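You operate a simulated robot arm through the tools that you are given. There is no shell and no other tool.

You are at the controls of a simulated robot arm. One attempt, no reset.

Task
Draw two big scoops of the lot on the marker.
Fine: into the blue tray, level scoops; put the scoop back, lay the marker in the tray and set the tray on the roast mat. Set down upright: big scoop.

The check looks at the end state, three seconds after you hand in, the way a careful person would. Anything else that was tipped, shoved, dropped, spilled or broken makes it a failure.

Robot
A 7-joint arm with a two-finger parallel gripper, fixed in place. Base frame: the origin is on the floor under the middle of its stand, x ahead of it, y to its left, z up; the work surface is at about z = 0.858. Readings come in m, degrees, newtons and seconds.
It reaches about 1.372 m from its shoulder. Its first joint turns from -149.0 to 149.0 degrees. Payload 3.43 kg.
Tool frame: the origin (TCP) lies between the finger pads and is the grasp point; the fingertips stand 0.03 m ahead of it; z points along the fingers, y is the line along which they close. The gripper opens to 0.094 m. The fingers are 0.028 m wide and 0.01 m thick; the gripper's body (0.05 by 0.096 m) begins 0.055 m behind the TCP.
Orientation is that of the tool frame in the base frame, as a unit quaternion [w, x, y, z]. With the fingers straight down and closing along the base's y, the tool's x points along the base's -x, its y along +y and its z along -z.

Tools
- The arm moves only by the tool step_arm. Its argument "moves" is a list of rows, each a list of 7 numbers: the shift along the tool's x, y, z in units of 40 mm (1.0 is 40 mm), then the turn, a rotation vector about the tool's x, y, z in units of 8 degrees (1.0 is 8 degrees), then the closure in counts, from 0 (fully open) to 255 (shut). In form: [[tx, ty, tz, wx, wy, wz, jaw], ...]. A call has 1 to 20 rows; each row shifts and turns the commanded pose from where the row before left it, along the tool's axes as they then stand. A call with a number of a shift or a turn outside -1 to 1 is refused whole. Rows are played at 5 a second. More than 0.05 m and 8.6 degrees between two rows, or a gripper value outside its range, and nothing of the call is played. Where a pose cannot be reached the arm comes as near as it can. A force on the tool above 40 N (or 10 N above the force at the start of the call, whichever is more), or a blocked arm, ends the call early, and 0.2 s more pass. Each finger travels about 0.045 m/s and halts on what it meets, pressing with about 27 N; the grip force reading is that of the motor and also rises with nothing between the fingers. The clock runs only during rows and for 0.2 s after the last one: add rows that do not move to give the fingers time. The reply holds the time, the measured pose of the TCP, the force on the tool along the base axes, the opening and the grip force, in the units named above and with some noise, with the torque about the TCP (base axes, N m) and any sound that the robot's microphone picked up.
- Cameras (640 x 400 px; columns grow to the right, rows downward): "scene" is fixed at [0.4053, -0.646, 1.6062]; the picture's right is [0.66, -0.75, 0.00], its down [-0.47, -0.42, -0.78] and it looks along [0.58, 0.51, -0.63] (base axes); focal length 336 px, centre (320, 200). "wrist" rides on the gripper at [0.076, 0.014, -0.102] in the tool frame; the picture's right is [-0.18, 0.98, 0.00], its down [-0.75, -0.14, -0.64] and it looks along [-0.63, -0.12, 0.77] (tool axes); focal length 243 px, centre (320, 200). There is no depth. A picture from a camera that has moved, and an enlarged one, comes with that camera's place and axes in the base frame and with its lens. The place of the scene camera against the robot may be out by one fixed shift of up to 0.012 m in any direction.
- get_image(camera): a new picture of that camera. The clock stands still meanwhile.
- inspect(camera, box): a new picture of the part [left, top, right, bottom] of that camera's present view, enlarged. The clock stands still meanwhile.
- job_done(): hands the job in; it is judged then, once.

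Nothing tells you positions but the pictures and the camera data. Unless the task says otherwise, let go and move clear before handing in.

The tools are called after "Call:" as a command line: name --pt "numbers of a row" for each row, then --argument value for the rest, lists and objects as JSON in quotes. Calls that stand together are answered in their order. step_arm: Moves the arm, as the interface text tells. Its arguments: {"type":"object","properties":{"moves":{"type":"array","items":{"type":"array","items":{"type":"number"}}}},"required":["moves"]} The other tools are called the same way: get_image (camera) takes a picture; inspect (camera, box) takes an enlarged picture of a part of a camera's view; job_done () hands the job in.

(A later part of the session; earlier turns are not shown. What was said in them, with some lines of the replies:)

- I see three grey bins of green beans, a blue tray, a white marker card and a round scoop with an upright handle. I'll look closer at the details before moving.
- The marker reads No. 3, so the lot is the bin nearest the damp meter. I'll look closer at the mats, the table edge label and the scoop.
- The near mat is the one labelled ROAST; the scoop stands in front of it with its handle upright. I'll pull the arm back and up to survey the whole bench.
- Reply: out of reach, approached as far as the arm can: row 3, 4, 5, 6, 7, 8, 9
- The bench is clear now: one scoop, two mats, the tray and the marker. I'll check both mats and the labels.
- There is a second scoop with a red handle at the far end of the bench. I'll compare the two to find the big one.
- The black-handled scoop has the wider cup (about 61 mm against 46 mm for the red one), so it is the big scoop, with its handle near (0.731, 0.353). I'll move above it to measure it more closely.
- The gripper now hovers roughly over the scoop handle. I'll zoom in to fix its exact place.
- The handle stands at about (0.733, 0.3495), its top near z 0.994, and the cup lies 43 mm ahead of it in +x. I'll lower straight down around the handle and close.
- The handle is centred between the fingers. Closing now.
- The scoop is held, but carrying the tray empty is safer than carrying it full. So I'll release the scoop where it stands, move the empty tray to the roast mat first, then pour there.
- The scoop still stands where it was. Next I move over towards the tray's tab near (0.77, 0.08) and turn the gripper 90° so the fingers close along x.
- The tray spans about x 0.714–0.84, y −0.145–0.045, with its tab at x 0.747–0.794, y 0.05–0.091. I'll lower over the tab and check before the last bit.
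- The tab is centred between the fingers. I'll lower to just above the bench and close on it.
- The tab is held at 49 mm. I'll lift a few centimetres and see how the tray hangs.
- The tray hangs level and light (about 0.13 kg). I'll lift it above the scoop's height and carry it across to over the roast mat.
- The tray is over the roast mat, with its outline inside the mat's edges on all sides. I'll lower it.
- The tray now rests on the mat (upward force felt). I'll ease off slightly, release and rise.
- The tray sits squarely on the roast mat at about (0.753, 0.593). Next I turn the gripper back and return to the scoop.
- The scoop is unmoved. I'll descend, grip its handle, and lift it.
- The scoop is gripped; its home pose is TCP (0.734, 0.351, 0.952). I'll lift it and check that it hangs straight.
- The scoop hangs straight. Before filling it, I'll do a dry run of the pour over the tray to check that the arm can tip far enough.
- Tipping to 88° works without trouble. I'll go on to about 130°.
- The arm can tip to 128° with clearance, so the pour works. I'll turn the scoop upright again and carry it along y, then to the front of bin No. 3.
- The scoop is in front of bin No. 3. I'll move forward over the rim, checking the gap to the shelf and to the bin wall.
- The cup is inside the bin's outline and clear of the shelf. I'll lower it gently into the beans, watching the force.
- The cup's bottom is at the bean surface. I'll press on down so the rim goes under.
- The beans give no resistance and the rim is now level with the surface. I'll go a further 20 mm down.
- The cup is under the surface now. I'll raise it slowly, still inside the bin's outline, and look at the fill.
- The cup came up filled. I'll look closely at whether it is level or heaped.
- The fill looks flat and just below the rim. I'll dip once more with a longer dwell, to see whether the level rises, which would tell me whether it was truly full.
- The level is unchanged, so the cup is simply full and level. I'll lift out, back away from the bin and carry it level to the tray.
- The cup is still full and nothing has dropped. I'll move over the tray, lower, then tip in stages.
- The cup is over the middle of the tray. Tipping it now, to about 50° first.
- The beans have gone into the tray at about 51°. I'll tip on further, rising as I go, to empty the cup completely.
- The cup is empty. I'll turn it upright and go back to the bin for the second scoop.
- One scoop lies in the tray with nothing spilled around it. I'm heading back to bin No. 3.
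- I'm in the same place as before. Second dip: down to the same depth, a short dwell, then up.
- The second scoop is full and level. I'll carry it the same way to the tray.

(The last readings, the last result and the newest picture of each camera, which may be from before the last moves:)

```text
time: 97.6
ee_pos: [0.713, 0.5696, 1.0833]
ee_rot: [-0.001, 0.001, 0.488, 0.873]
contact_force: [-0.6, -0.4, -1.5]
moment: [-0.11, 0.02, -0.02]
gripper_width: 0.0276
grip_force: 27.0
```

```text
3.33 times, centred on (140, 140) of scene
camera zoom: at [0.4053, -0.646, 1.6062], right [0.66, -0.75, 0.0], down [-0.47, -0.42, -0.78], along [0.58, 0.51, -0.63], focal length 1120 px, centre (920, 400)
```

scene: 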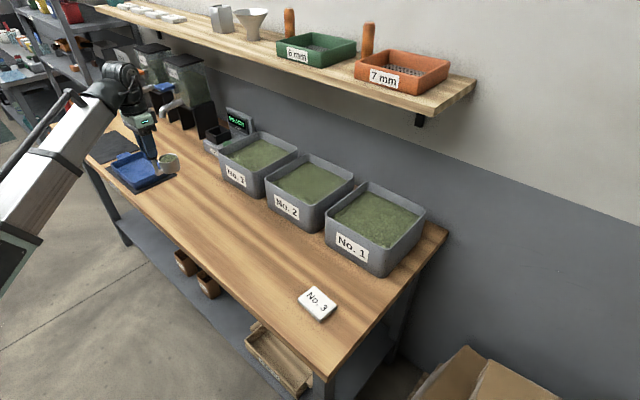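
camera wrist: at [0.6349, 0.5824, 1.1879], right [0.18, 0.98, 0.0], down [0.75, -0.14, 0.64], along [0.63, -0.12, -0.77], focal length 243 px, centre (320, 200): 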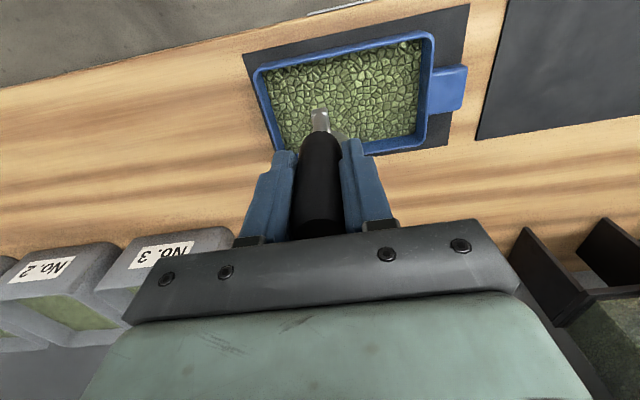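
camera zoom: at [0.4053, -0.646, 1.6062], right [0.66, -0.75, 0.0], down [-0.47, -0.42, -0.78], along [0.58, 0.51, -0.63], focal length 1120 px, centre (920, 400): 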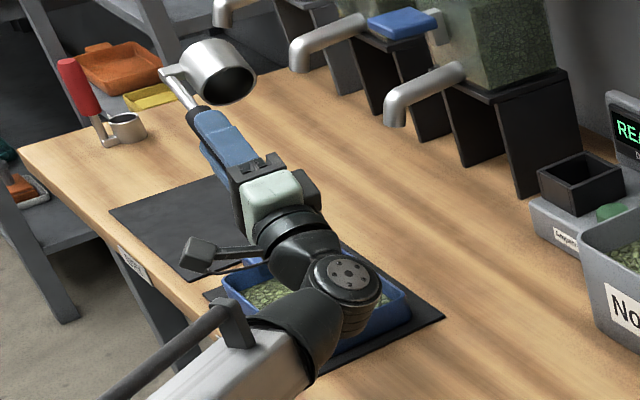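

The second scoop is poured. I'll turn the scoop upright and check the tray.

Call:
step_arm --pt "0 0 0 0.95 0 0 255" --pt "0 0 0 0.95 0 0 255" --pt "0 0 0 0.95 0 0 255" --pt "0 0 0 0.95 0 0 255" --pt "0 0 0 0.95 0 0 255" --pt "0 0 0 0.95 0 0 255" --pt "0 0 0 0.95 0 0 255" --pt "0 0 0 0.95 0 0 255" --pt "0 0 0 0.95 0 0 255" --pt "0 0 0 0.95 0 0 255" --pt "0 0 0 0.95 0 0 255" --pt "0 0 0 0.95 0 0 255" --pt "0 0 0 0.95 0 0 255" --pt "0 0 0 0.95 0 0 255" --pt "0 0 0 0.95 0 0 255" --pt "0 0 0 0.95 0 0 255" --pt "0 0 0 0 0 0 255"

Call:
inspect --camera "scene" --box '[90, 110, 190, 200]'

Call:
get_image --camera "wrist"

```text
time: 101.2
ee_pos: [0.7118, 0.568, 1.0837]
ee_rot: [0.001, 0.0, 1.0, -0.002]
contact_force: [-0.4, -0.5, -2.6]
moment: [0.01, 0.06, 0.01]
gripper_width: 0.0276
grip_force: 27.1
```

```text
4.44 times, centred on (140, 155) of scene
camera zoom: at [0.4053, -0.646, 1.6062], right [0.66, -0.75, 0.0], down [-0.47, -0.42, -0.78], along [0.58, 0.51, -0.63], focal length 1493 px, centre (1120, 400)
```

zoom: 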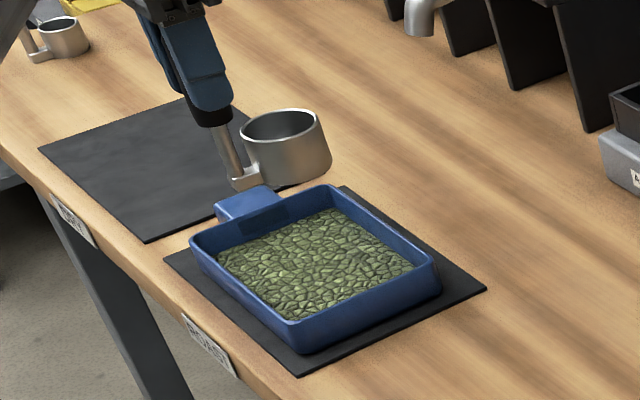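

```text
taken
camera wrist: at [0.6354, 0.5824, 1.1869], right [0.18, 0.98, 0.0], down [0.75, -0.14, 0.64], along [0.63, -0.12, -0.77], focal length 243 px, centre (320, 200)
```

wrist: 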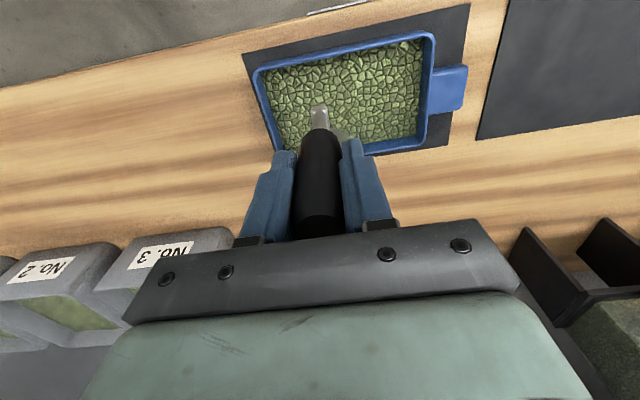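

Both scoops are in the tray, with no spill, and the scoop is empty. Next I'll take the scoop back to its home at (0.734, 0.351).

Call:
step_arm --pt "-0.08 -0.7 0 0 0 0 255" --pt "-0.08 -0.8 0 0 0 0 255" --pt "-0.08 -0.8 0 0 0 0 255" --pt "-0.08 -0.8 0 0 0 0 255" --pt "-0.08 -0.8 0 0 0 0 255" --pt "-0.08 -0.8 0 0 0 0 255" --pt "-0.075 -0.72 0 0 0 0 255" --pt "0 0 0 0 0 0 255"

Call:
step_arm --pt "0 0 0.6 0 0 0 255" --pt "0 0 0.7 0 0 0 255" --pt "0 0 0.7 0 0 0 255" --pt "0 0 0.6 0 0 0 255" --pt "0 0 0.4 0 0 0 255" --pt "0 0 0 0 0 0 255"

Call:
inspect --camera "scene" --box '[130, 130, 210, 210]'

```text
time: 103.0
ee_pos: [0.7342, 0.3517, 1.0844]
ee_rot: [0.0, 0.0, 1.0, 0.0]
contact_force: [0.3, 0.9, -2.4]
moment: [0.03, 0.06, 0.0]
gripper_width: 0.0273
grip_force: 27.1
```

```text
time: 104.4
ee_pos: [0.7352, 0.353, 0.9635]
ee_rot: [0.0, 0.0, 1.0, 0.0]
contact_force: [-0.1, 0.4, -2.9]
moment: [0.01, 0.06, 0.0]
gripper_width: 0.0277
grip_force: 27.4
```

```text
5.00 times, centred on (170, 170) of scene
camera zoom: at [0.4053, -0.646, 1.6062], right [0.66, -0.75, 0.0], down [-0.47, -0.42, -0.78], along [0.58, 0.51, -0.63], focal length 1679 px, centre (1070, 350)
```

zoom: 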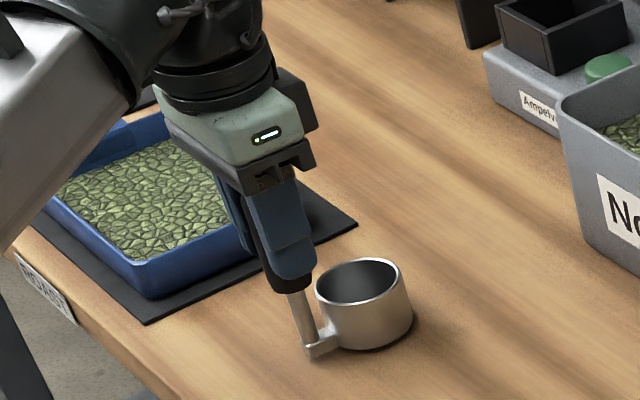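

Call:
step_arm --pt "0.02 -0.04 0.15 0 0 0 255" --pt "0 0 0.08 0 0 0 255" --pt "0 0 0.04 0 0 0 255" --pt "0 0 0 0 0 0 255"

```text
time: 105.4
ee_pos: [0.7319, 0.3515, 0.9553]
ee_rot: [0.001, 0.0, 1.0, 0.001]
contact_force: [-9.6, 2.3, 37.7]
moment: [0.27, -0.06, 0.1]
gripper_width: 0.0275
grip_force: 27.0
```

It has touched down slightly higher than expected and is pressing firmly. I'll ease up and check that the scoop stands flat.

Call:
step_arm --pt "0 0 -0.05 0 0 0 255" --pt "0 0 0 0 0 0 255"

Call:
inspect --camera "scene" --box '[145, 160, 205, 210]'

Call:
inspect --camera "wrist" --box '[240, 80, 400, 200]'

```text
time: 106.0
ee_pos: [0.7337, 0.351, 0.9546]
ee_rot: [0.0, 0.0, 1.0, -0.002]
contact_force: [-1.5, -0.4, 2.0]
moment: [0.05, -0.04, 0.02]
gripper_width: 0.0274
grip_force: 26.7
```

```text
8.00 times, centred on (175, 185) of scene
camera zoom: at [0.4053, -0.646, 1.6062], right [0.66, -0.75, 0.0], down [-0.47, -0.42, -0.78], along [0.58, 0.51, -0.63], focal length 2687 px, centre (1480, 320)
```

zoom: 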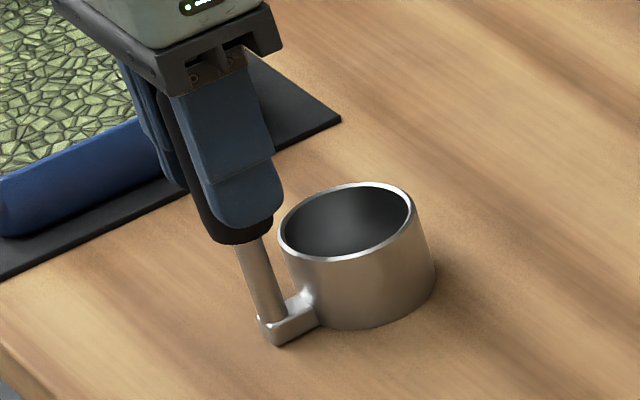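

```text
3.33 times, centred on (320, 140) of wrist
camera zoom: at [0.6574, 0.3641, 1.0575], right [0.18, 0.98, 0.0], down [0.75, -0.14, 0.64], along [0.63, -0.12, -0.77], focal length 809 px, centre (320, 400)
```

zoom: 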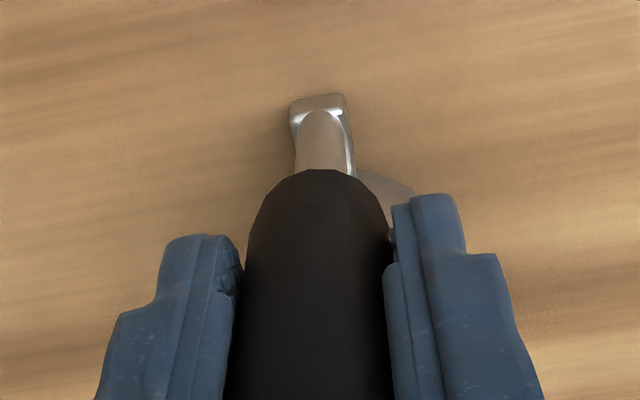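

The scoop rests on the bench within about 3 mm of its first place. I'll release gently and rise straight up.

Call:
step_arm --pt "0 0 0 0 0 0 200" --pt "0 0 0 0 0 0 120" --pt "0 0 0 0 0 0 40" --pt "0 0 0 0 0 0 0" --pt "0 0 0 0 0 0 0" --pt "0 0 0 0 0 0 0"

Call:
inspect --camera "scene" --box '[145, 160, 205, 210]'

Call:
get_image --camera "wrist"

```text
time: 107.4
ee_pos: [0.7338, 0.3512, 0.9558]
ee_rot: [0.0, 0.0, 1.0, 0.001]
contact_force: [-0.3, 0.3, -0.3]
moment: [0.02, 0.01, 0.0]
gripper_width: 0.0939
grip_force: 0.0
```

```text
8.00 times, centred on (175, 185) of scene
camera zoom: at [0.4053, -0.646, 1.6062], right [0.66, -0.75, 0.0], down [-0.47, -0.42, -0.78], along [0.58, 0.51, -0.63], focal length 2687 px, centre (1480, 320)
```

zoom: 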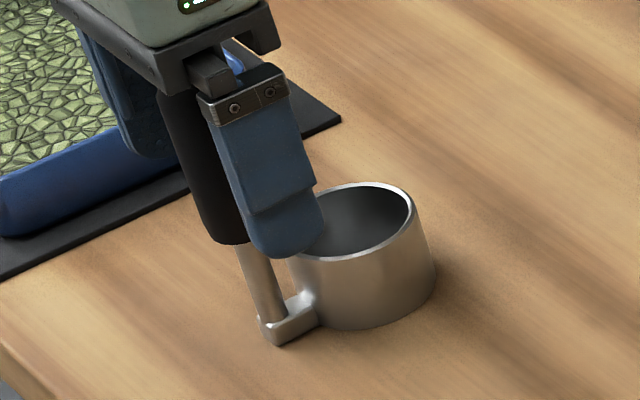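

```text
taken
camera wrist: at [0.6571, 0.3643, 1.0583], right [0.18, 0.98, 0.0], down [0.75, -0.14, 0.64], along [0.63, -0.12, -0.77], focal length 243 px, centre (320, 200)
```

wrist: 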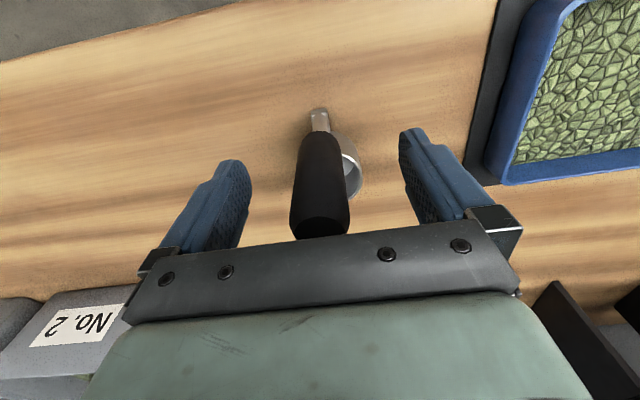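

The scoop stands upright on its own. Rising, then I'll go to the marker at about (0.765, −0.315).

Call:
step_arm --pt "0 0 -0.4 0 0 0 0" --pt "0 0 -0.8 0 0 0 0" --pt "0 0 -0.8 0 0 0 0" --pt "0 0 -0.8 0 0 0 0" --pt "0 0 -0.55 0 0 0 0" --pt "0 -0.5 0 0 0 0 0" --pt "0 -0.8 0 0 0 0 0" --pt "0 -0.95 0 0 0 0 0" --pt "0 -0.95 0 0 0 0 0" --pt "0 -0.95 0 0 0 0 0" --pt "0 -0.95 0 0 0 0 0" --pt "0 -0.95 0 0 0 0 0" --pt "0 -0.95 0 0 0 0 0" --pt "0 -0.95 0 0 0 0 0"

Call:
step_arm --pt "0 -0.95 0 0 0 0 0" --pt "0 -0.95 0 0 0 0 0" --pt "0 -0.95 0 0 0 0 0" --pt "0 -0.95 0 0 0 0 0" --pt "0 -0.95 0 0 0 0 0" --pt "0 -0.95 0 0 0 0 0" --pt "0 -0.95 0 0 0 0 0" --pt "0 -0.8 0 0 0 0 0" --pt "0 0 0 0 0 0 0"

Call:
get_image --camera "wrist"

Call:
get_image --camera "scene"

```text
time: 110.4
ee_pos: [0.7342, 0.0333, 1.0898]
ee_rot: [0.0, -0.001, 1.0, 0.0]
contact_force: [0.2, -0.5, 0.5]
moment: [-0.03, -0.02, 0.0]
gripper_width: 0.0939
grip_force: 0.1
```

```text
time: 112.4
ee_pos: [0.7349, -0.266, 1.0903]
ee_rot: [-0.001, -0.001, 1.0, -0.001]
contact_force: [-0.7, -0.7, -0.9]
moment: [0.01, -0.05, -0.03]
gripper_width: 0.0938
grip_force: 0.0
```

```text
taken
camera wrist: at [0.6578, -0.2521, 1.1924], right [0.18, 0.98, 0.0], down [0.75, -0.14, 0.64], along [0.63, -0.12, -0.77], focal length 243 px, centre (320, 200)
```

wrist: 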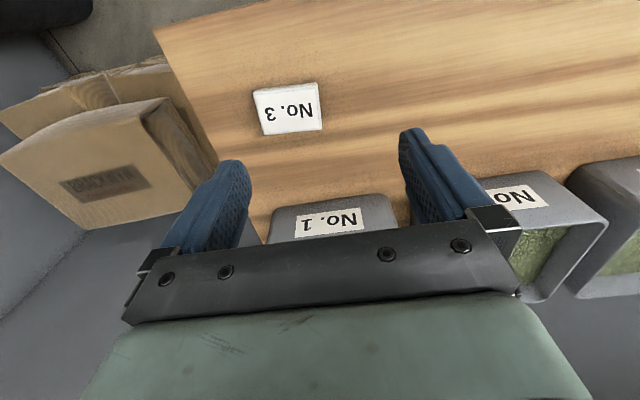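

```text
taken
```

scene: 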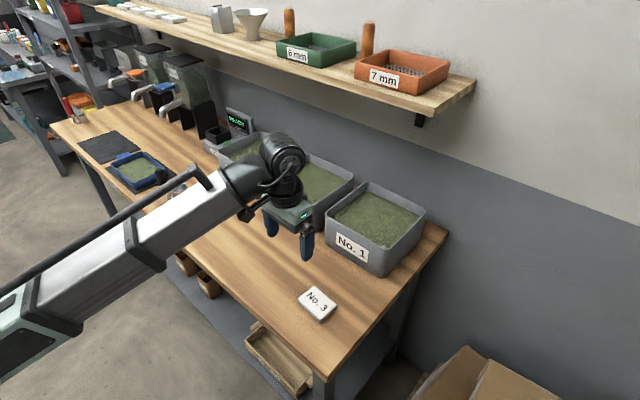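

Call:
inspect --camera "wrist" --box '[240, 70, 340, 150]'

Call:
inspect --camera "scene" --box '[290, 275, 350, 330]'

```text
5.00 times, centred on (290, 110) of wrist
camera zoom: at [0.6578, -0.2521, 1.1924], right [0.18, 0.98, 0.0], down [0.75, -0.14, 0.64], along [0.63, -0.12, -0.77], focal length 1213 px, centre (470, 650)
```

zoom: 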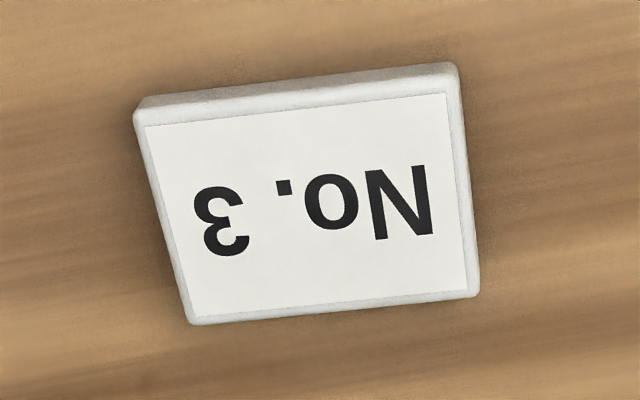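

```text
7.27 times, centred on (320, 302) of scene
camera zoom: at [0.4053, -0.646, 1.6062], right [0.66, -0.75, 0.0], down [-0.47, -0.42, -0.78], along [0.58, 0.51, -0.63], focal length 2442 px, centre (320, -546)
```

zoom: 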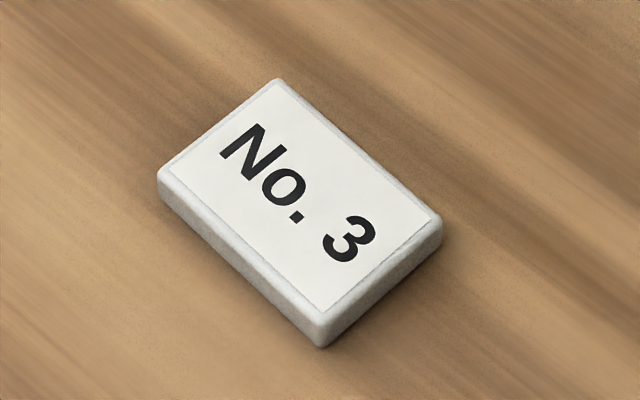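

The marker lies at about (0.765, −0.314), 80 mm long in y and turned about 5°. I'll line up over it, gripping its ends, so the fingers have room inside the tray later.

Call:
step_arm --pt "-0.37 -0.6 0 0 0 0 0" --pt "-0.375 -0.61 0 0 0 0 0" --pt "0 0 0.5 0 0 0.6 0" --pt "0 0 0.8 0 0 0 0" --pt "0 0 0.8 0 0 0 0" --pt "0 0 0.8 0 0 0 0" --pt "0 0 0.7 0 0 0 0" --pt "0 0 0 0 0 0 0"

Call:
get_image --camera "wrist"

Call:
inspect --camera "scene" --box '[270, 240, 370, 330]'

```text
time: 114.2
ee_pos: [0.7631, -0.3134, 0.9464]
ee_rot: [0.0, 0.042, 0.999, 0.0]
contact_force: [-0.3, 0.9, 0.0]
moment: [0.01, -0.02, 0.02]
gripper_width: 0.0941
grip_force: 0.0
```

```text
taken
camera wrist: at [0.6883, -0.2937, 1.0484], right [0.27, 0.96, 0.0], down [0.74, -0.2, 0.64], along [0.62, -0.17, -0.77], focal length 243 px, centre (320, 200)
```

wrist: 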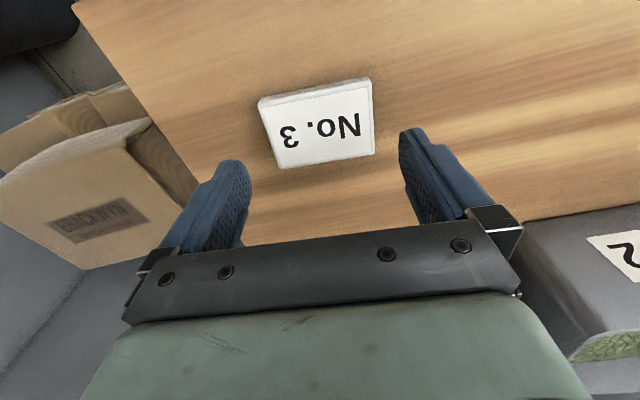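

```text
4.44 times, centred on (320, 285) of scene
camera zoom: at [0.4053, -0.646, 1.6062], right [0.66, -0.75, 0.0], down [-0.47, -0.42, -0.78], along [0.58, 0.51, -0.63], focal length 1493 px, centre (320, -178)
```

zoom: 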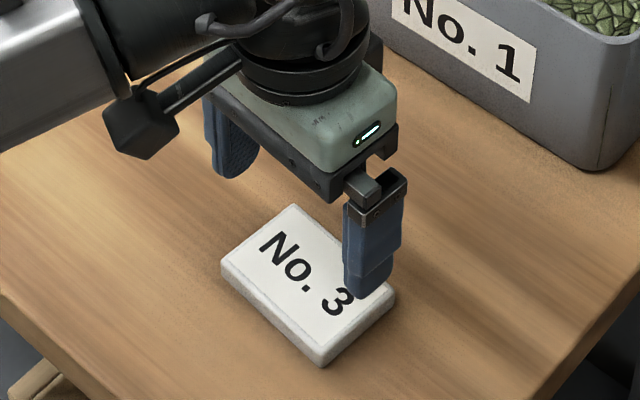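

The gripper is centred on the marker and aligned with it. I'll lower to just above the bench.

Call:
step_arm --pt "0 0 0.6 0 0 0 0" --pt "0 0 0.5 0 0 0 0" --pt "0 0 0.24 0 0 0 0" --pt "0 0 0 0 0 0 0"

Call:
inspect --camera "scene" --box '[280, 260, 360, 330]'

Call:
get_image --camera "wrist"

```text
time: 115.2
ee_pos: [0.7633, -0.3139, 0.892]
ee_rot: [0.0, 0.041, 0.999, 0.0]
contact_force: [0.0, 0.4, -0.4]
moment: [0.0, -0.01, 0.0]
gripper_width: 0.094
grip_force: 0.1
```

```text
5.71 times, centred on (320, 295) of scene
camera zoom: at [0.4053, -0.646, 1.6062], right [0.66, -0.75, 0.0], down [-0.47, -0.42, -0.78], along [0.58, 0.51, -0.63], focal length 1919 px, centre (320, -343)
```

zoom: 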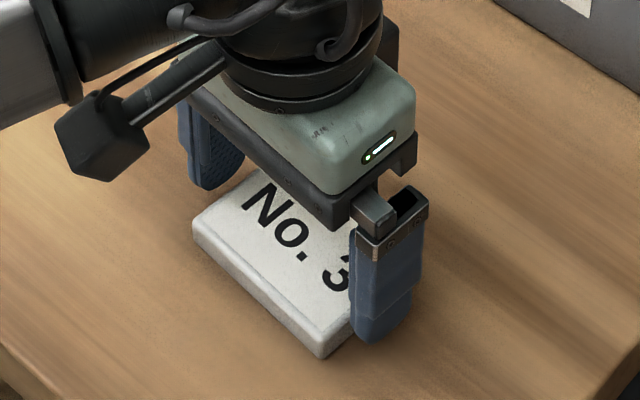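

```text
taken
camera wrist: at [0.6885, -0.2943, 0.9948], right [0.27, 0.96, 0.0], down [0.74, -0.2, 0.64], along [0.62, -0.17, -0.77], focal length 243 px, centre (320, 200)
```

wrist: 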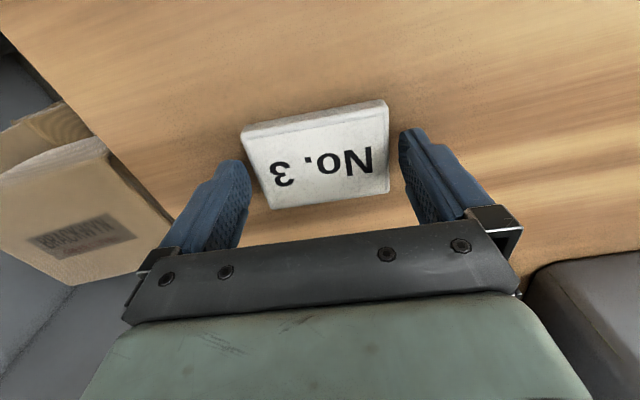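

Call:
step_arm --pt "0 0 0.05 0 0 0 0" --pt "0 0 0 0 0 0 60" --pt "0 0 0 0 0 0 255" --pt "0 0 0 0 0 0 255" --pt "0 0 0 0 0 0 255"

Call:
inspect --camera "scene" --box '[280, 260, 360, 330]'

```text
time: 116.4
ee_pos: [0.7636, -0.3142, 0.89]
ee_rot: [0.001, 0.042, 0.999, 0.0]
contact_force: [-0.2, -0.8, 0.4]
moment: [0.02, -0.04, 0.03]
gripper_width: 0.0839
grip_force: 27.1
```

```text
5.71 times, centred on (320, 295) of scene
camera zoom: at [0.4053, -0.646, 1.6062], right [0.66, -0.75, 0.0], down [-0.47, -0.42, -0.78], along [0.58, 0.51, -0.63], focal length 1919 px, centre (320, -343)
```

zoom: 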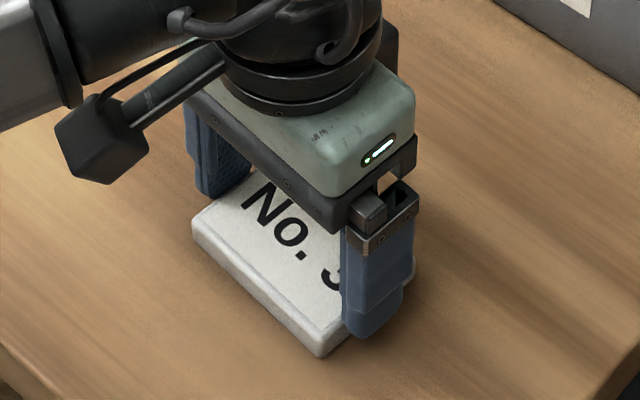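

The marker is gripped at 84 mm. I'll lift a little and check that it holds.

Call:
step_arm --pt "0 0 -0.2 0 0 0 255" --pt "0 0 -0.5 0 0 0 255" --pt "0 0 -0.6 0 0 0 255" --pt "0 0 0 0 0 0 255"

Call:
inspect --camera "scene" --box '[270, 230, 370, 330]'

Call:
get_image --camera "wrist"

```text
time: 117.4
ee_pos: [0.7641, -0.3134, 0.9427]
ee_rot: [-0.001, 0.042, 0.999, 0.001]
contact_force: [-0.1, -0.2, -0.8]
moment: [0.02, 0.0, 0.02]
gripper_width: 0.0841
grip_force: 27.3
```

```text
4.00 times, centred on (320, 280) of scene
camera zoom: at [0.4053, -0.646, 1.6062], right [0.66, -0.75, 0.0], down [-0.47, -0.42, -0.78], along [0.58, 0.51, -0.63], focal length 1343 px, centre (320, -120)
```

zoom: 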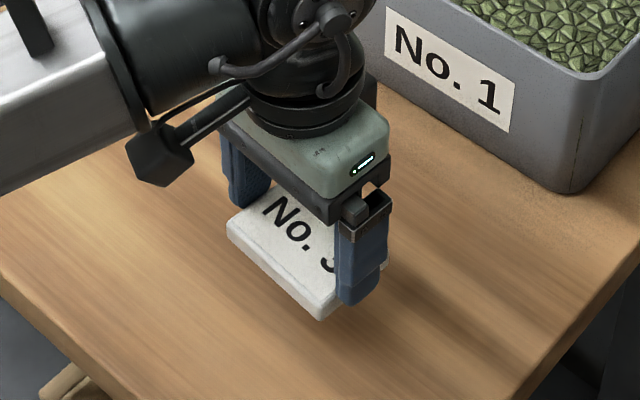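

```text
taken
camera wrist: at [0.6887, -0.2937, 1.0452], right [0.27, 0.96, 0.0], down [0.74, -0.2, 0.64], along [0.62, -0.17, -0.77], focal length 243 px, centre (320, 200)
```

wrist: 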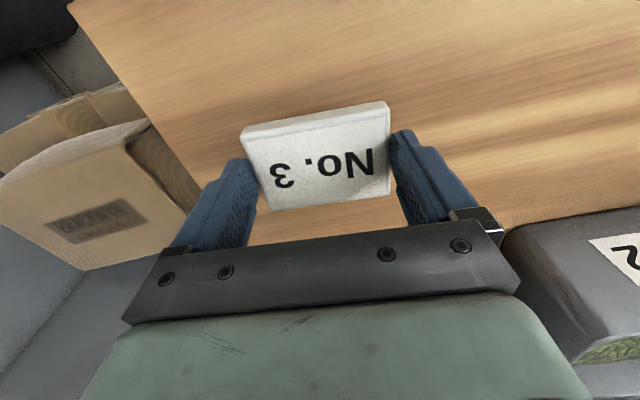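

The marker is held level. I'll lift above scoop height, square it up and carry it across to the tray.

Call:
step_arm --pt "0 0 -0.7 0 0 0 255" --pt "0 0 -0.8 0 0 0 255" --pt "0 0 -0.8 0 0 0 255" --pt "0 0 -0.8 0 0 0 255" --pt "0 0 -0.6 0 0 -0.3 255" --pt "0 0 0 0 0 -0.3 255" --pt "0 0.4 0 0 0 0 255" --pt "0 0.7 0 0 0 0 255" --pt "0 0.9 0 0 0 0 255" --pt "0 0.9 0 0 0 0 255" --pt "0 0.9 0 0 0 0 255" --pt "0 0.9 0 0 0 0 255" --pt "0 0.9 0 0 0 0 255" --pt "0 0.9 0 0 0 0 255" --pt "0 0.9 0 0 0 0 255" --pt "0 0.9 0 0 0 0 255" --pt "0 0.9 0 0 0 0 255" --pt "0 0.9 0 0 0 0 255" --pt "0 0.9 0 0 0 0 255" --pt "0 0.9 0 0 0 0 255"

Call:
step_arm --pt "0 0.9 0 0 0 0 255" --pt "0 0.9 0 0 0 0 255" --pt "0 0.9 0 0 0 0 255" --pt "0 0.9 0 0 0 0 255" --pt "0.05 0.9 0 0 0 0 255" --pt "0.05 0.9 0 0 0 0 255" --pt "0.05 0.9 0 0 0 0 255" --pt "0.05 0.9 0 0 0 0 255" --pt "0.05 0.9 0 0 0 0 255" --pt "0 0.7 0 0 0 0 255" --pt "0 0.5 0 0 0 0 255" --pt "0 0 0 0 0 0 255"

Call:
get_image --camera "wrist"

Call:
inspect --camera "scene" --box '[60, 80, 220, 210]'

```text
time: 121.6
ee_pos: [0.762, 0.1617, 1.0897]
ee_rot: [0.001, 0.001, 1.0, 0.0]
contact_force: [0.1, -0.3, -1.1]
moment: [0.01, 0.02, -0.01]
gripper_width: 0.0839
grip_force: 27.0
```

```text
time: 124.2
ee_pos: [0.7528, 0.5346, 1.0896]
ee_rot: [0.0, 0.0, 1.0, 0.0]
contact_force: [0.3, -0.8, -0.9]
moment: [0.0, -0.04, 0.03]
gripper_width: 0.0839
grip_force: 27.0
```

```text
taken
camera wrist: at [0.6768, 0.5471, 1.1924], right [0.18, 0.98, 0.0], down [0.75, -0.14, 0.64], along [0.63, -0.12, -0.77], focal length 243 px, centre (320, 200)
```

wrist: 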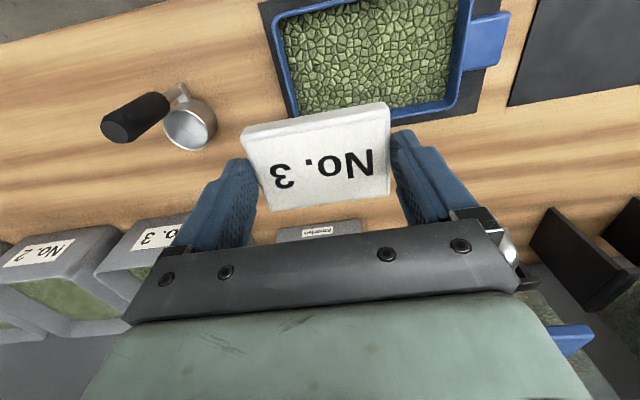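

```text
3.08 times, centred on (140, 145) of scene
camera zoom: at [0.4053, -0.646, 1.6062], right [0.66, -0.75, 0.0], down [-0.47, -0.42, -0.78], along [0.58, 0.51, -0.63], focal length 1033 px, centre (874, 369)
```

zoom: 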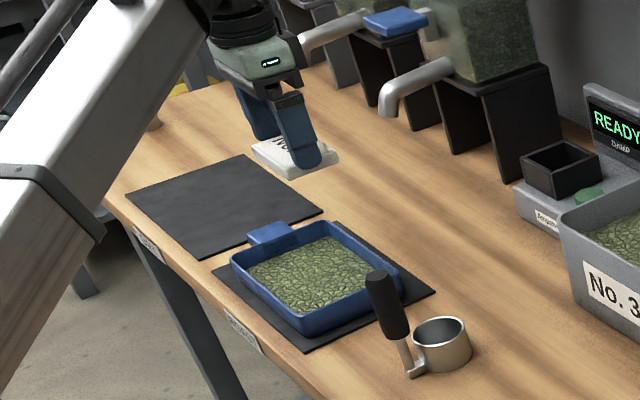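

The marker is beside the tray and the scoop still stands upright. I'll move over the tray's middle (about 0.752, 0.59) and lower towards the beans.

Call:
step_arm --pt "0.02 0.5 0 0 0 0 255" --pt "0 0.6 0 0 0 0 255" --pt "0 0.28 0 0 0 0 255" --pt "0 0 0.4 0 0 0 255" --pt "0 0 0.8 0 0 0 255" --pt "0 0 0.8 0 0 0 255" --pt "0 0 0.8 0 0 0 255" --pt "0 0 0.6 0 0 0 255" --pt "0 0 0 0 0 0 255"

Call:
get_image --camera "wrist"

Call:
inspect --camera "scene" --box '[90, 110, 190, 200]'

```text
time: 126.2
ee_pos: [0.7523, 0.5892, 0.9535]
ee_rot: [0.0, 0.0, 1.0, -0.001]
contact_force: [0.0, 0.3, -0.4]
moment: [0.0, 0.0, 0.0]
gripper_width: 0.0837
grip_force: 26.8
```

```text
taken
camera wrist: at [0.6759, 0.6027, 1.0567], right [0.18, 0.98, 0.0], down [0.75, -0.14, 0.64], along [0.63, -0.12, -0.77], focal length 243 px, centre (320, 200)
```

wrist: 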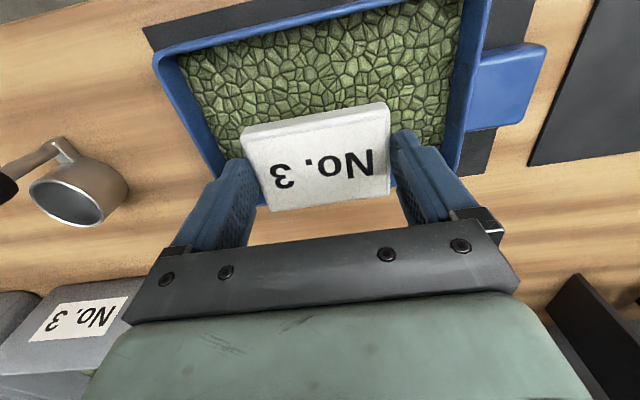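

```text
4.44 times, centred on (140, 155) of scene
camera zoom: at [0.4053, -0.646, 1.6062], right [0.66, -0.75, 0.0], down [-0.47, -0.42, -0.78], along [0.58, 0.51, -0.63], focal length 1493 px, centre (1120, 400)
```

zoom: 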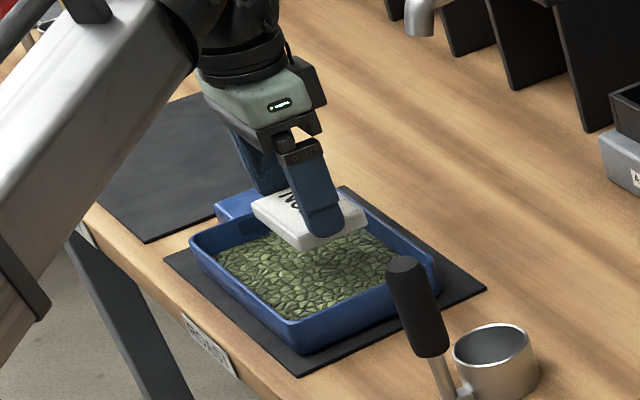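

The marker is centred over the beans. Lowering in small steps until it touches.

Call:
step_arm --pt "0 0 0.5 0 0 0 255" --pt "0 0 0.4 0 0 0 255" --pt "0 0 0.2 0 0 0 255" --pt "0 0 0 0 0 0 255"

Call:
inspect --camera "scene" --box '[100, 130, 170, 195]'

```text
time: 127.2
ee_pos: [0.7525, 0.5894, 0.9093]
ee_rot: [-0.001, 0.0, 1.0, 0.0]
contact_force: [-0.1, -0.4, -0.1]
moment: [0.0, -0.05, 0.0]
gripper_width: 0.0838
grip_force: 27.5
```

```text
6.15 times, centred on (135, 162) of scene
camera zoom: at [0.4053, -0.646, 1.6062], right [0.66, -0.75, 0.0], down [-0.47, -0.42, -0.78], along [0.58, 0.51, -0.63], focal length 2067 px, centre (1458, 431)
```

zoom: 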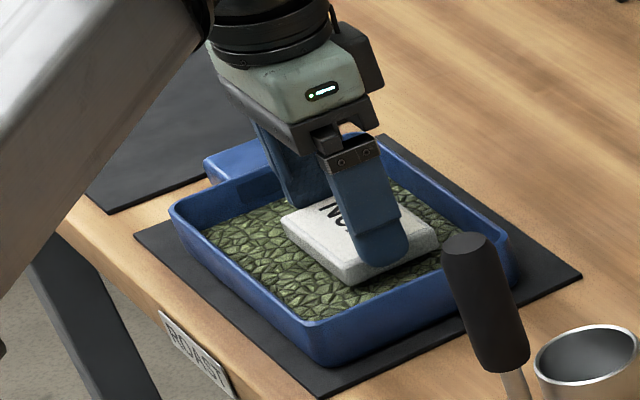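

Call:
step_arm --pt "0 0 0.08 0 0 0 255" --pt "0 0 0.06 0 0 0 255" --pt "0 0 0 0 0 0 255"

Call:
inspect --camera "scene" --box '[100, 130, 170, 195]'

```text
time: 128.0
ee_pos: [0.7521, 0.5887, 0.9048]
ee_rot: [0.001, 0.0, 1.0, 0.001]
contact_force: [-0.6, 0.5, -0.7]
moment: [-0.02, -0.02, 0.02]
gripper_width: 0.084
grip_force: 26.7
```

```text
6.15 times, centred on (135, 162) of scene
camera zoom: at [0.4053, -0.646, 1.6062], right [0.66, -0.75, 0.0], down [-0.47, -0.42, -0.78], along [0.58, 0.51, -0.63], focal length 2067 px, centre (1458, 431)
```

zoom: 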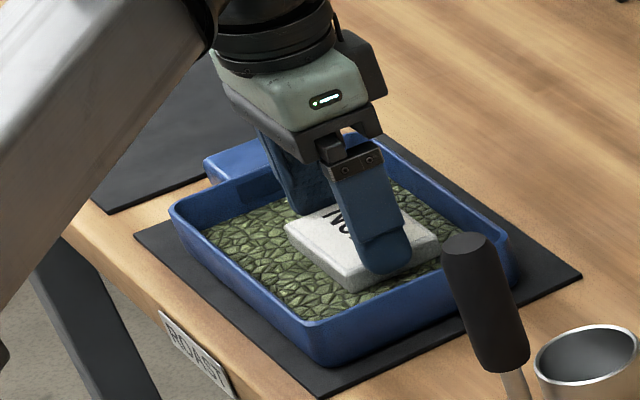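

Call:
step_arm --pt "0 0 0.06 0 0 0 255" --pt "0 0 0.06 0 0 0 255" --pt "0 0 0 0 0 0 255"

Call:
inspect --camera "scene" --box '[100, 130, 170, 195]'

```text
time: 128.8
ee_pos: [0.7525, 0.5889, 0.8986]
ee_rot: [0.0, 0.001, 1.0, 0.001]
contact_force: [0.0, 0.7, -0.3]
moment: [-0.03, -0.01, 0.03]
gripper_width: 0.0839
grip_force: 27.2
```

```text
6.15 times, centred on (135, 162) of scene
camera zoom: at [0.4053, -0.646, 1.6062], right [0.66, -0.75, 0.0], down [-0.47, -0.42, -0.78], along [0.58, 0.51, -0.63], focal length 2067 px, centre (1458, 431)
```

zoom: 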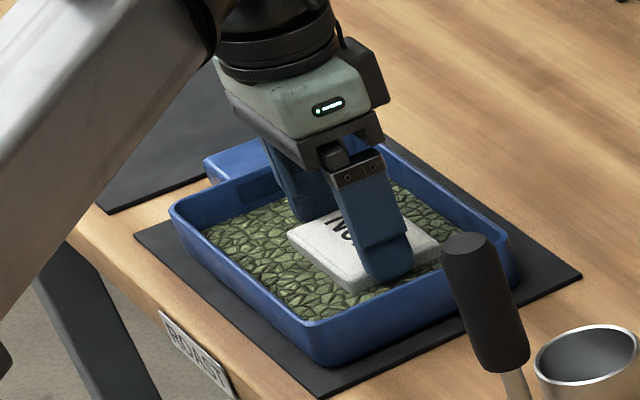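

The marker now sits in the beans, a couple of millimetres above the tray floor. I'll release it and rise.

Call:
step_arm --pt "0 0 0 0 0 0 15" --pt "0 0 0 0 0 0 0" --pt "0 0 0 0 0 0 0" --pt "0 0 0 0 0 0 0"

Call:
step_arm --pt "0 0 -0.2 0 0 0 0" --pt "0 0 -0.4 0 0 0 0" --pt "0 0 -0.7 0 0 0 0" --pt "0 0 -0.8 0 0 0 0" --pt "0 0 -0.8 0 0 0 0" --pt "0 0 -0.8 0 0 0 0" --pt "0 0 -0.8 0 0 0 0" --pt "0 0 0 0 0 0 0"

Call:
get_image --camera "wrist"

Call:
inspect --camera "scene" --box '[90, 120, 200, 210]'

```text
time: 129.8
ee_pos: [0.7523, 0.589, 0.899]
ee_rot: [0.001, -0.001, 1.0, 0.0]
contact_force: [0.1, -0.3, 0.5]
moment: [0.0, 0.03, 0.03]
gripper_width: 0.0941
grip_force: 0.0
```

```text
time: 131.6
ee_pos: [0.752, 0.5894, 1.0795]
ee_rot: [0.0, 0.0, 1.0, 0.0]
contact_force: [0.7, -0.1, 0.8]
moment: [0.02, -0.01, -0.02]
gripper_width: 0.0941
grip_force: 0.2
```

```text
taken
camera wrist: at [0.6759, 0.603, 1.1825], right [0.18, 0.98, 0.0], down [0.75, -0.14, 0.64], along [0.63, -0.12, -0.77], focal length 243 px, centre (320, 200)
```

wrist: 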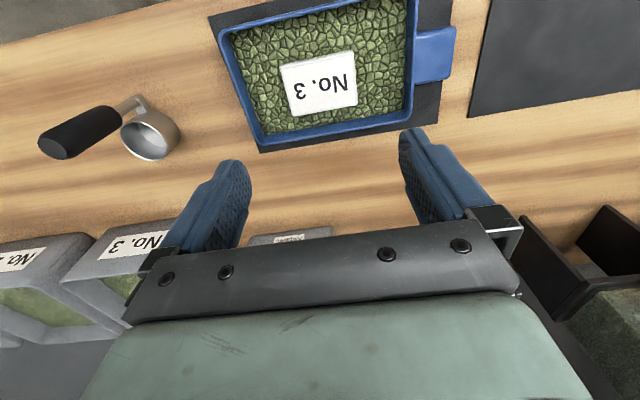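

```text
4.44 times, centred on (145, 165) of scene
camera zoom: at [0.4053, -0.646, 1.6062], right [0.66, -0.75, 0.0], down [-0.47, -0.42, -0.78], along [0.58, 0.51, -0.63], focal length 1493 px, centre (1098, 356)
```

zoom: 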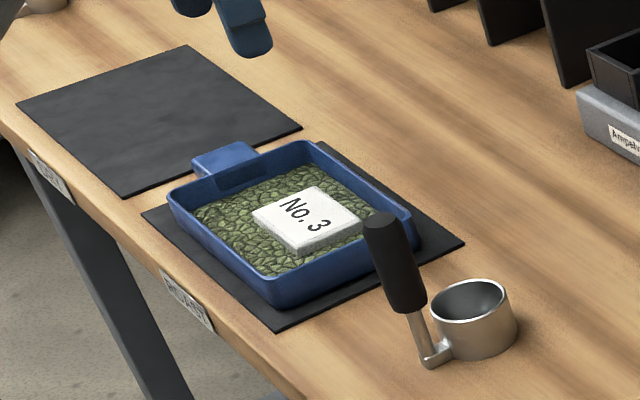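

The marker lies face up in the tray and the tray is on the roast mat, with the scoop standing back in its place. I'll move the arm clear and make a last check of the whole bench.

Call:
step_arm --pt "0 -0.5 -0.2 0 0 0 0" --pt "0 -0.8 -0.2 0 0 0 0" --pt "0 -0.9 0 0 0 0 0" --pt "0 -0.9 0 0 0 0 0" --pt "0 -0.9 0 0 0 0 0" --pt "0 -0.9 0 0 0 0 0" --pt "0 -0.9 0 0 0 0 0" --pt "0 -0.9 0 0 0 0 0" --pt "0 -0.9 0 0 0 0 0" --pt "0 -0.9 0 0 0 0 0" --pt "0 -0.9 0 0 0 0 0" --pt "0 -0.9 0 0 0 0 0" --pt "0 -0.7 0 0 0 0 0" --pt "0 0 0 0 0 0 0"

Call:
get_image --camera "scene"

Call:
inspect --camera "scene" --box '[60, 100, 220, 220]'

Call:
inspect --camera "scene" --box '[150, 165, 190, 205]'

Call:
inspect --camera "scene" --box '[160, 100, 440, 275]'

Call:
get_image --camera "wrist"

```text
time: 134.6
ee_pos: [0.7526, 0.1493, 1.0941]
ee_rot: [0.0, 0.0, 1.0, 0.0]
contact_force: [0.6, -0.5, -0.2]
moment: [0.01, 0.0, -0.01]
gripper_width: 0.0936
grip_force: 0.0
```

```text
taken
```

scene: 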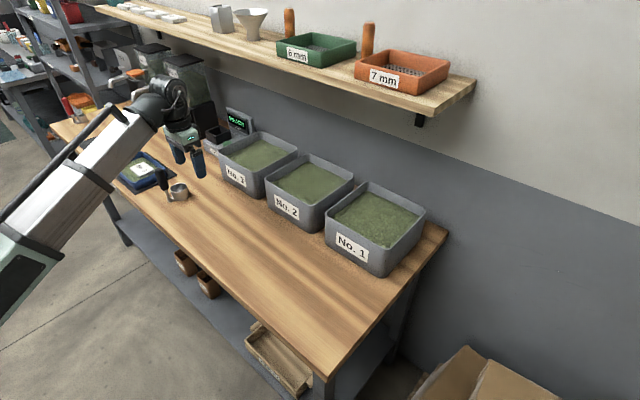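

```text
3.33 times, centred on (140, 160) of scene
camera zoom: at [0.4053, -0.646, 1.6062], right [0.66, -0.75, 0.0], down [-0.47, -0.42, -0.78], along [0.58, 0.51, -0.63], focal length 1120 px, centre (920, 333)
```

zoom: 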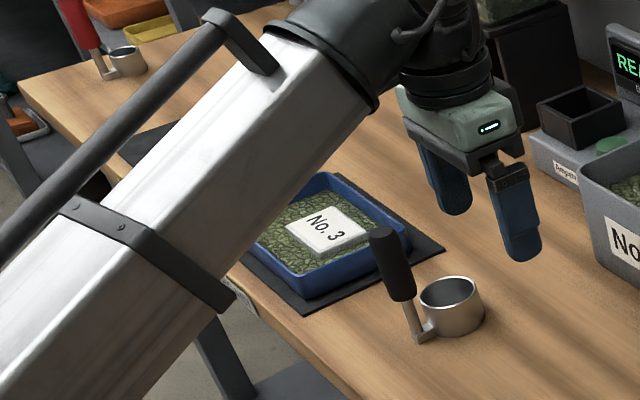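

```text
10.00 times, centred on (170, 185) of scene
camera zoom: at [0.4053, -0.646, 1.6062], right [0.66, -0.75, 0.0], down [-0.47, -0.42, -0.78], along [0.58, 0.51, -0.63], focal length 3358 px, centre (1820, 350)
```

zoom: 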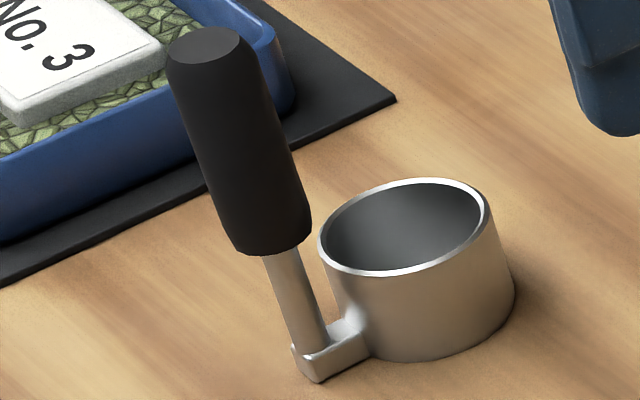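

```text
2.29 times, centred on (300, 188) of scene
camera zoom: at [0.4053, -0.646, 1.6062], right [0.66, -0.75, 0.0], down [-0.47, -0.42, -0.78], along [0.58, 0.51, -0.63], focal length 768 px, centre (366, 229)
```

zoom: 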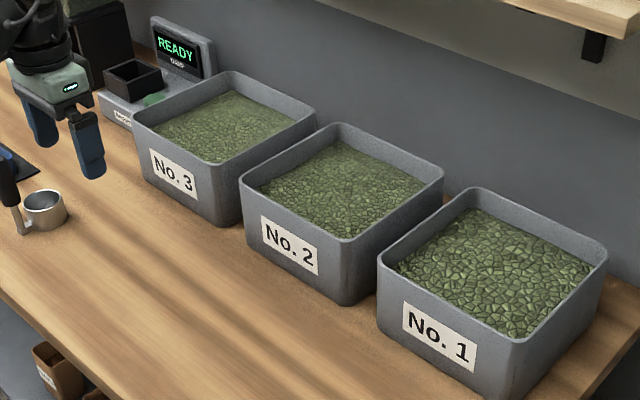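

```text
taken
camera wrist: at [0.6761, 0.1624, 1.1981], right [0.18, 0.98, 0.0], down [0.75, -0.14, 0.64], along [0.63, -0.12, -0.77], focal length 243 px, centre (320, 200)
```

wrist: 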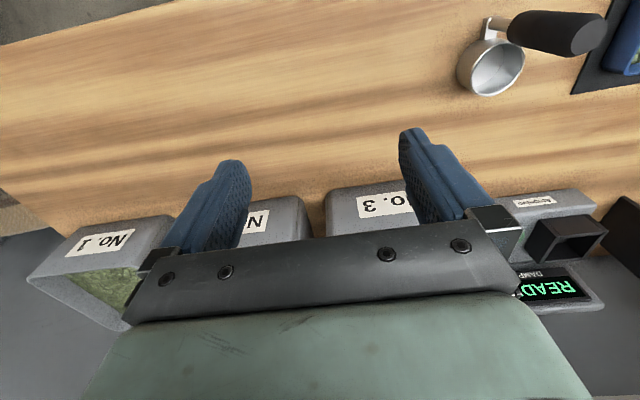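

Two level scoops of lot No. 3 are in the blue tray on the ROAST mat, with the marker lying face up on the beans. The big scoop stands upright within about 2 mm of its original spot, and the bench is clean. The arm is clear, so I'm handing in.

Call:
job_done

```text
The job is handed in.
```

The job is handed in, and everything looked right in my last camera check; the verdict hasn't come back.

- **Beans:** two level scoops from bin No. 3, the lot on the marker, are in the blue tray. I saw no spills on the bench.
- **Tray:** it sits fully on the mat labelled ROAST. I moved it there empty first and poured on the mat, because carrying it full by its tab risked a spill.
- **Marker:** it lies face up on the beans in the tray.
- **Scoop:** I used the black-handled scoop, which is wider than the red-handled one at the far end of the bench. It is empty and stands upright about 2 mm from where it started.

I took "Fine:" to mean the detailed instructions, so I left the damp meter and the sieves alone.
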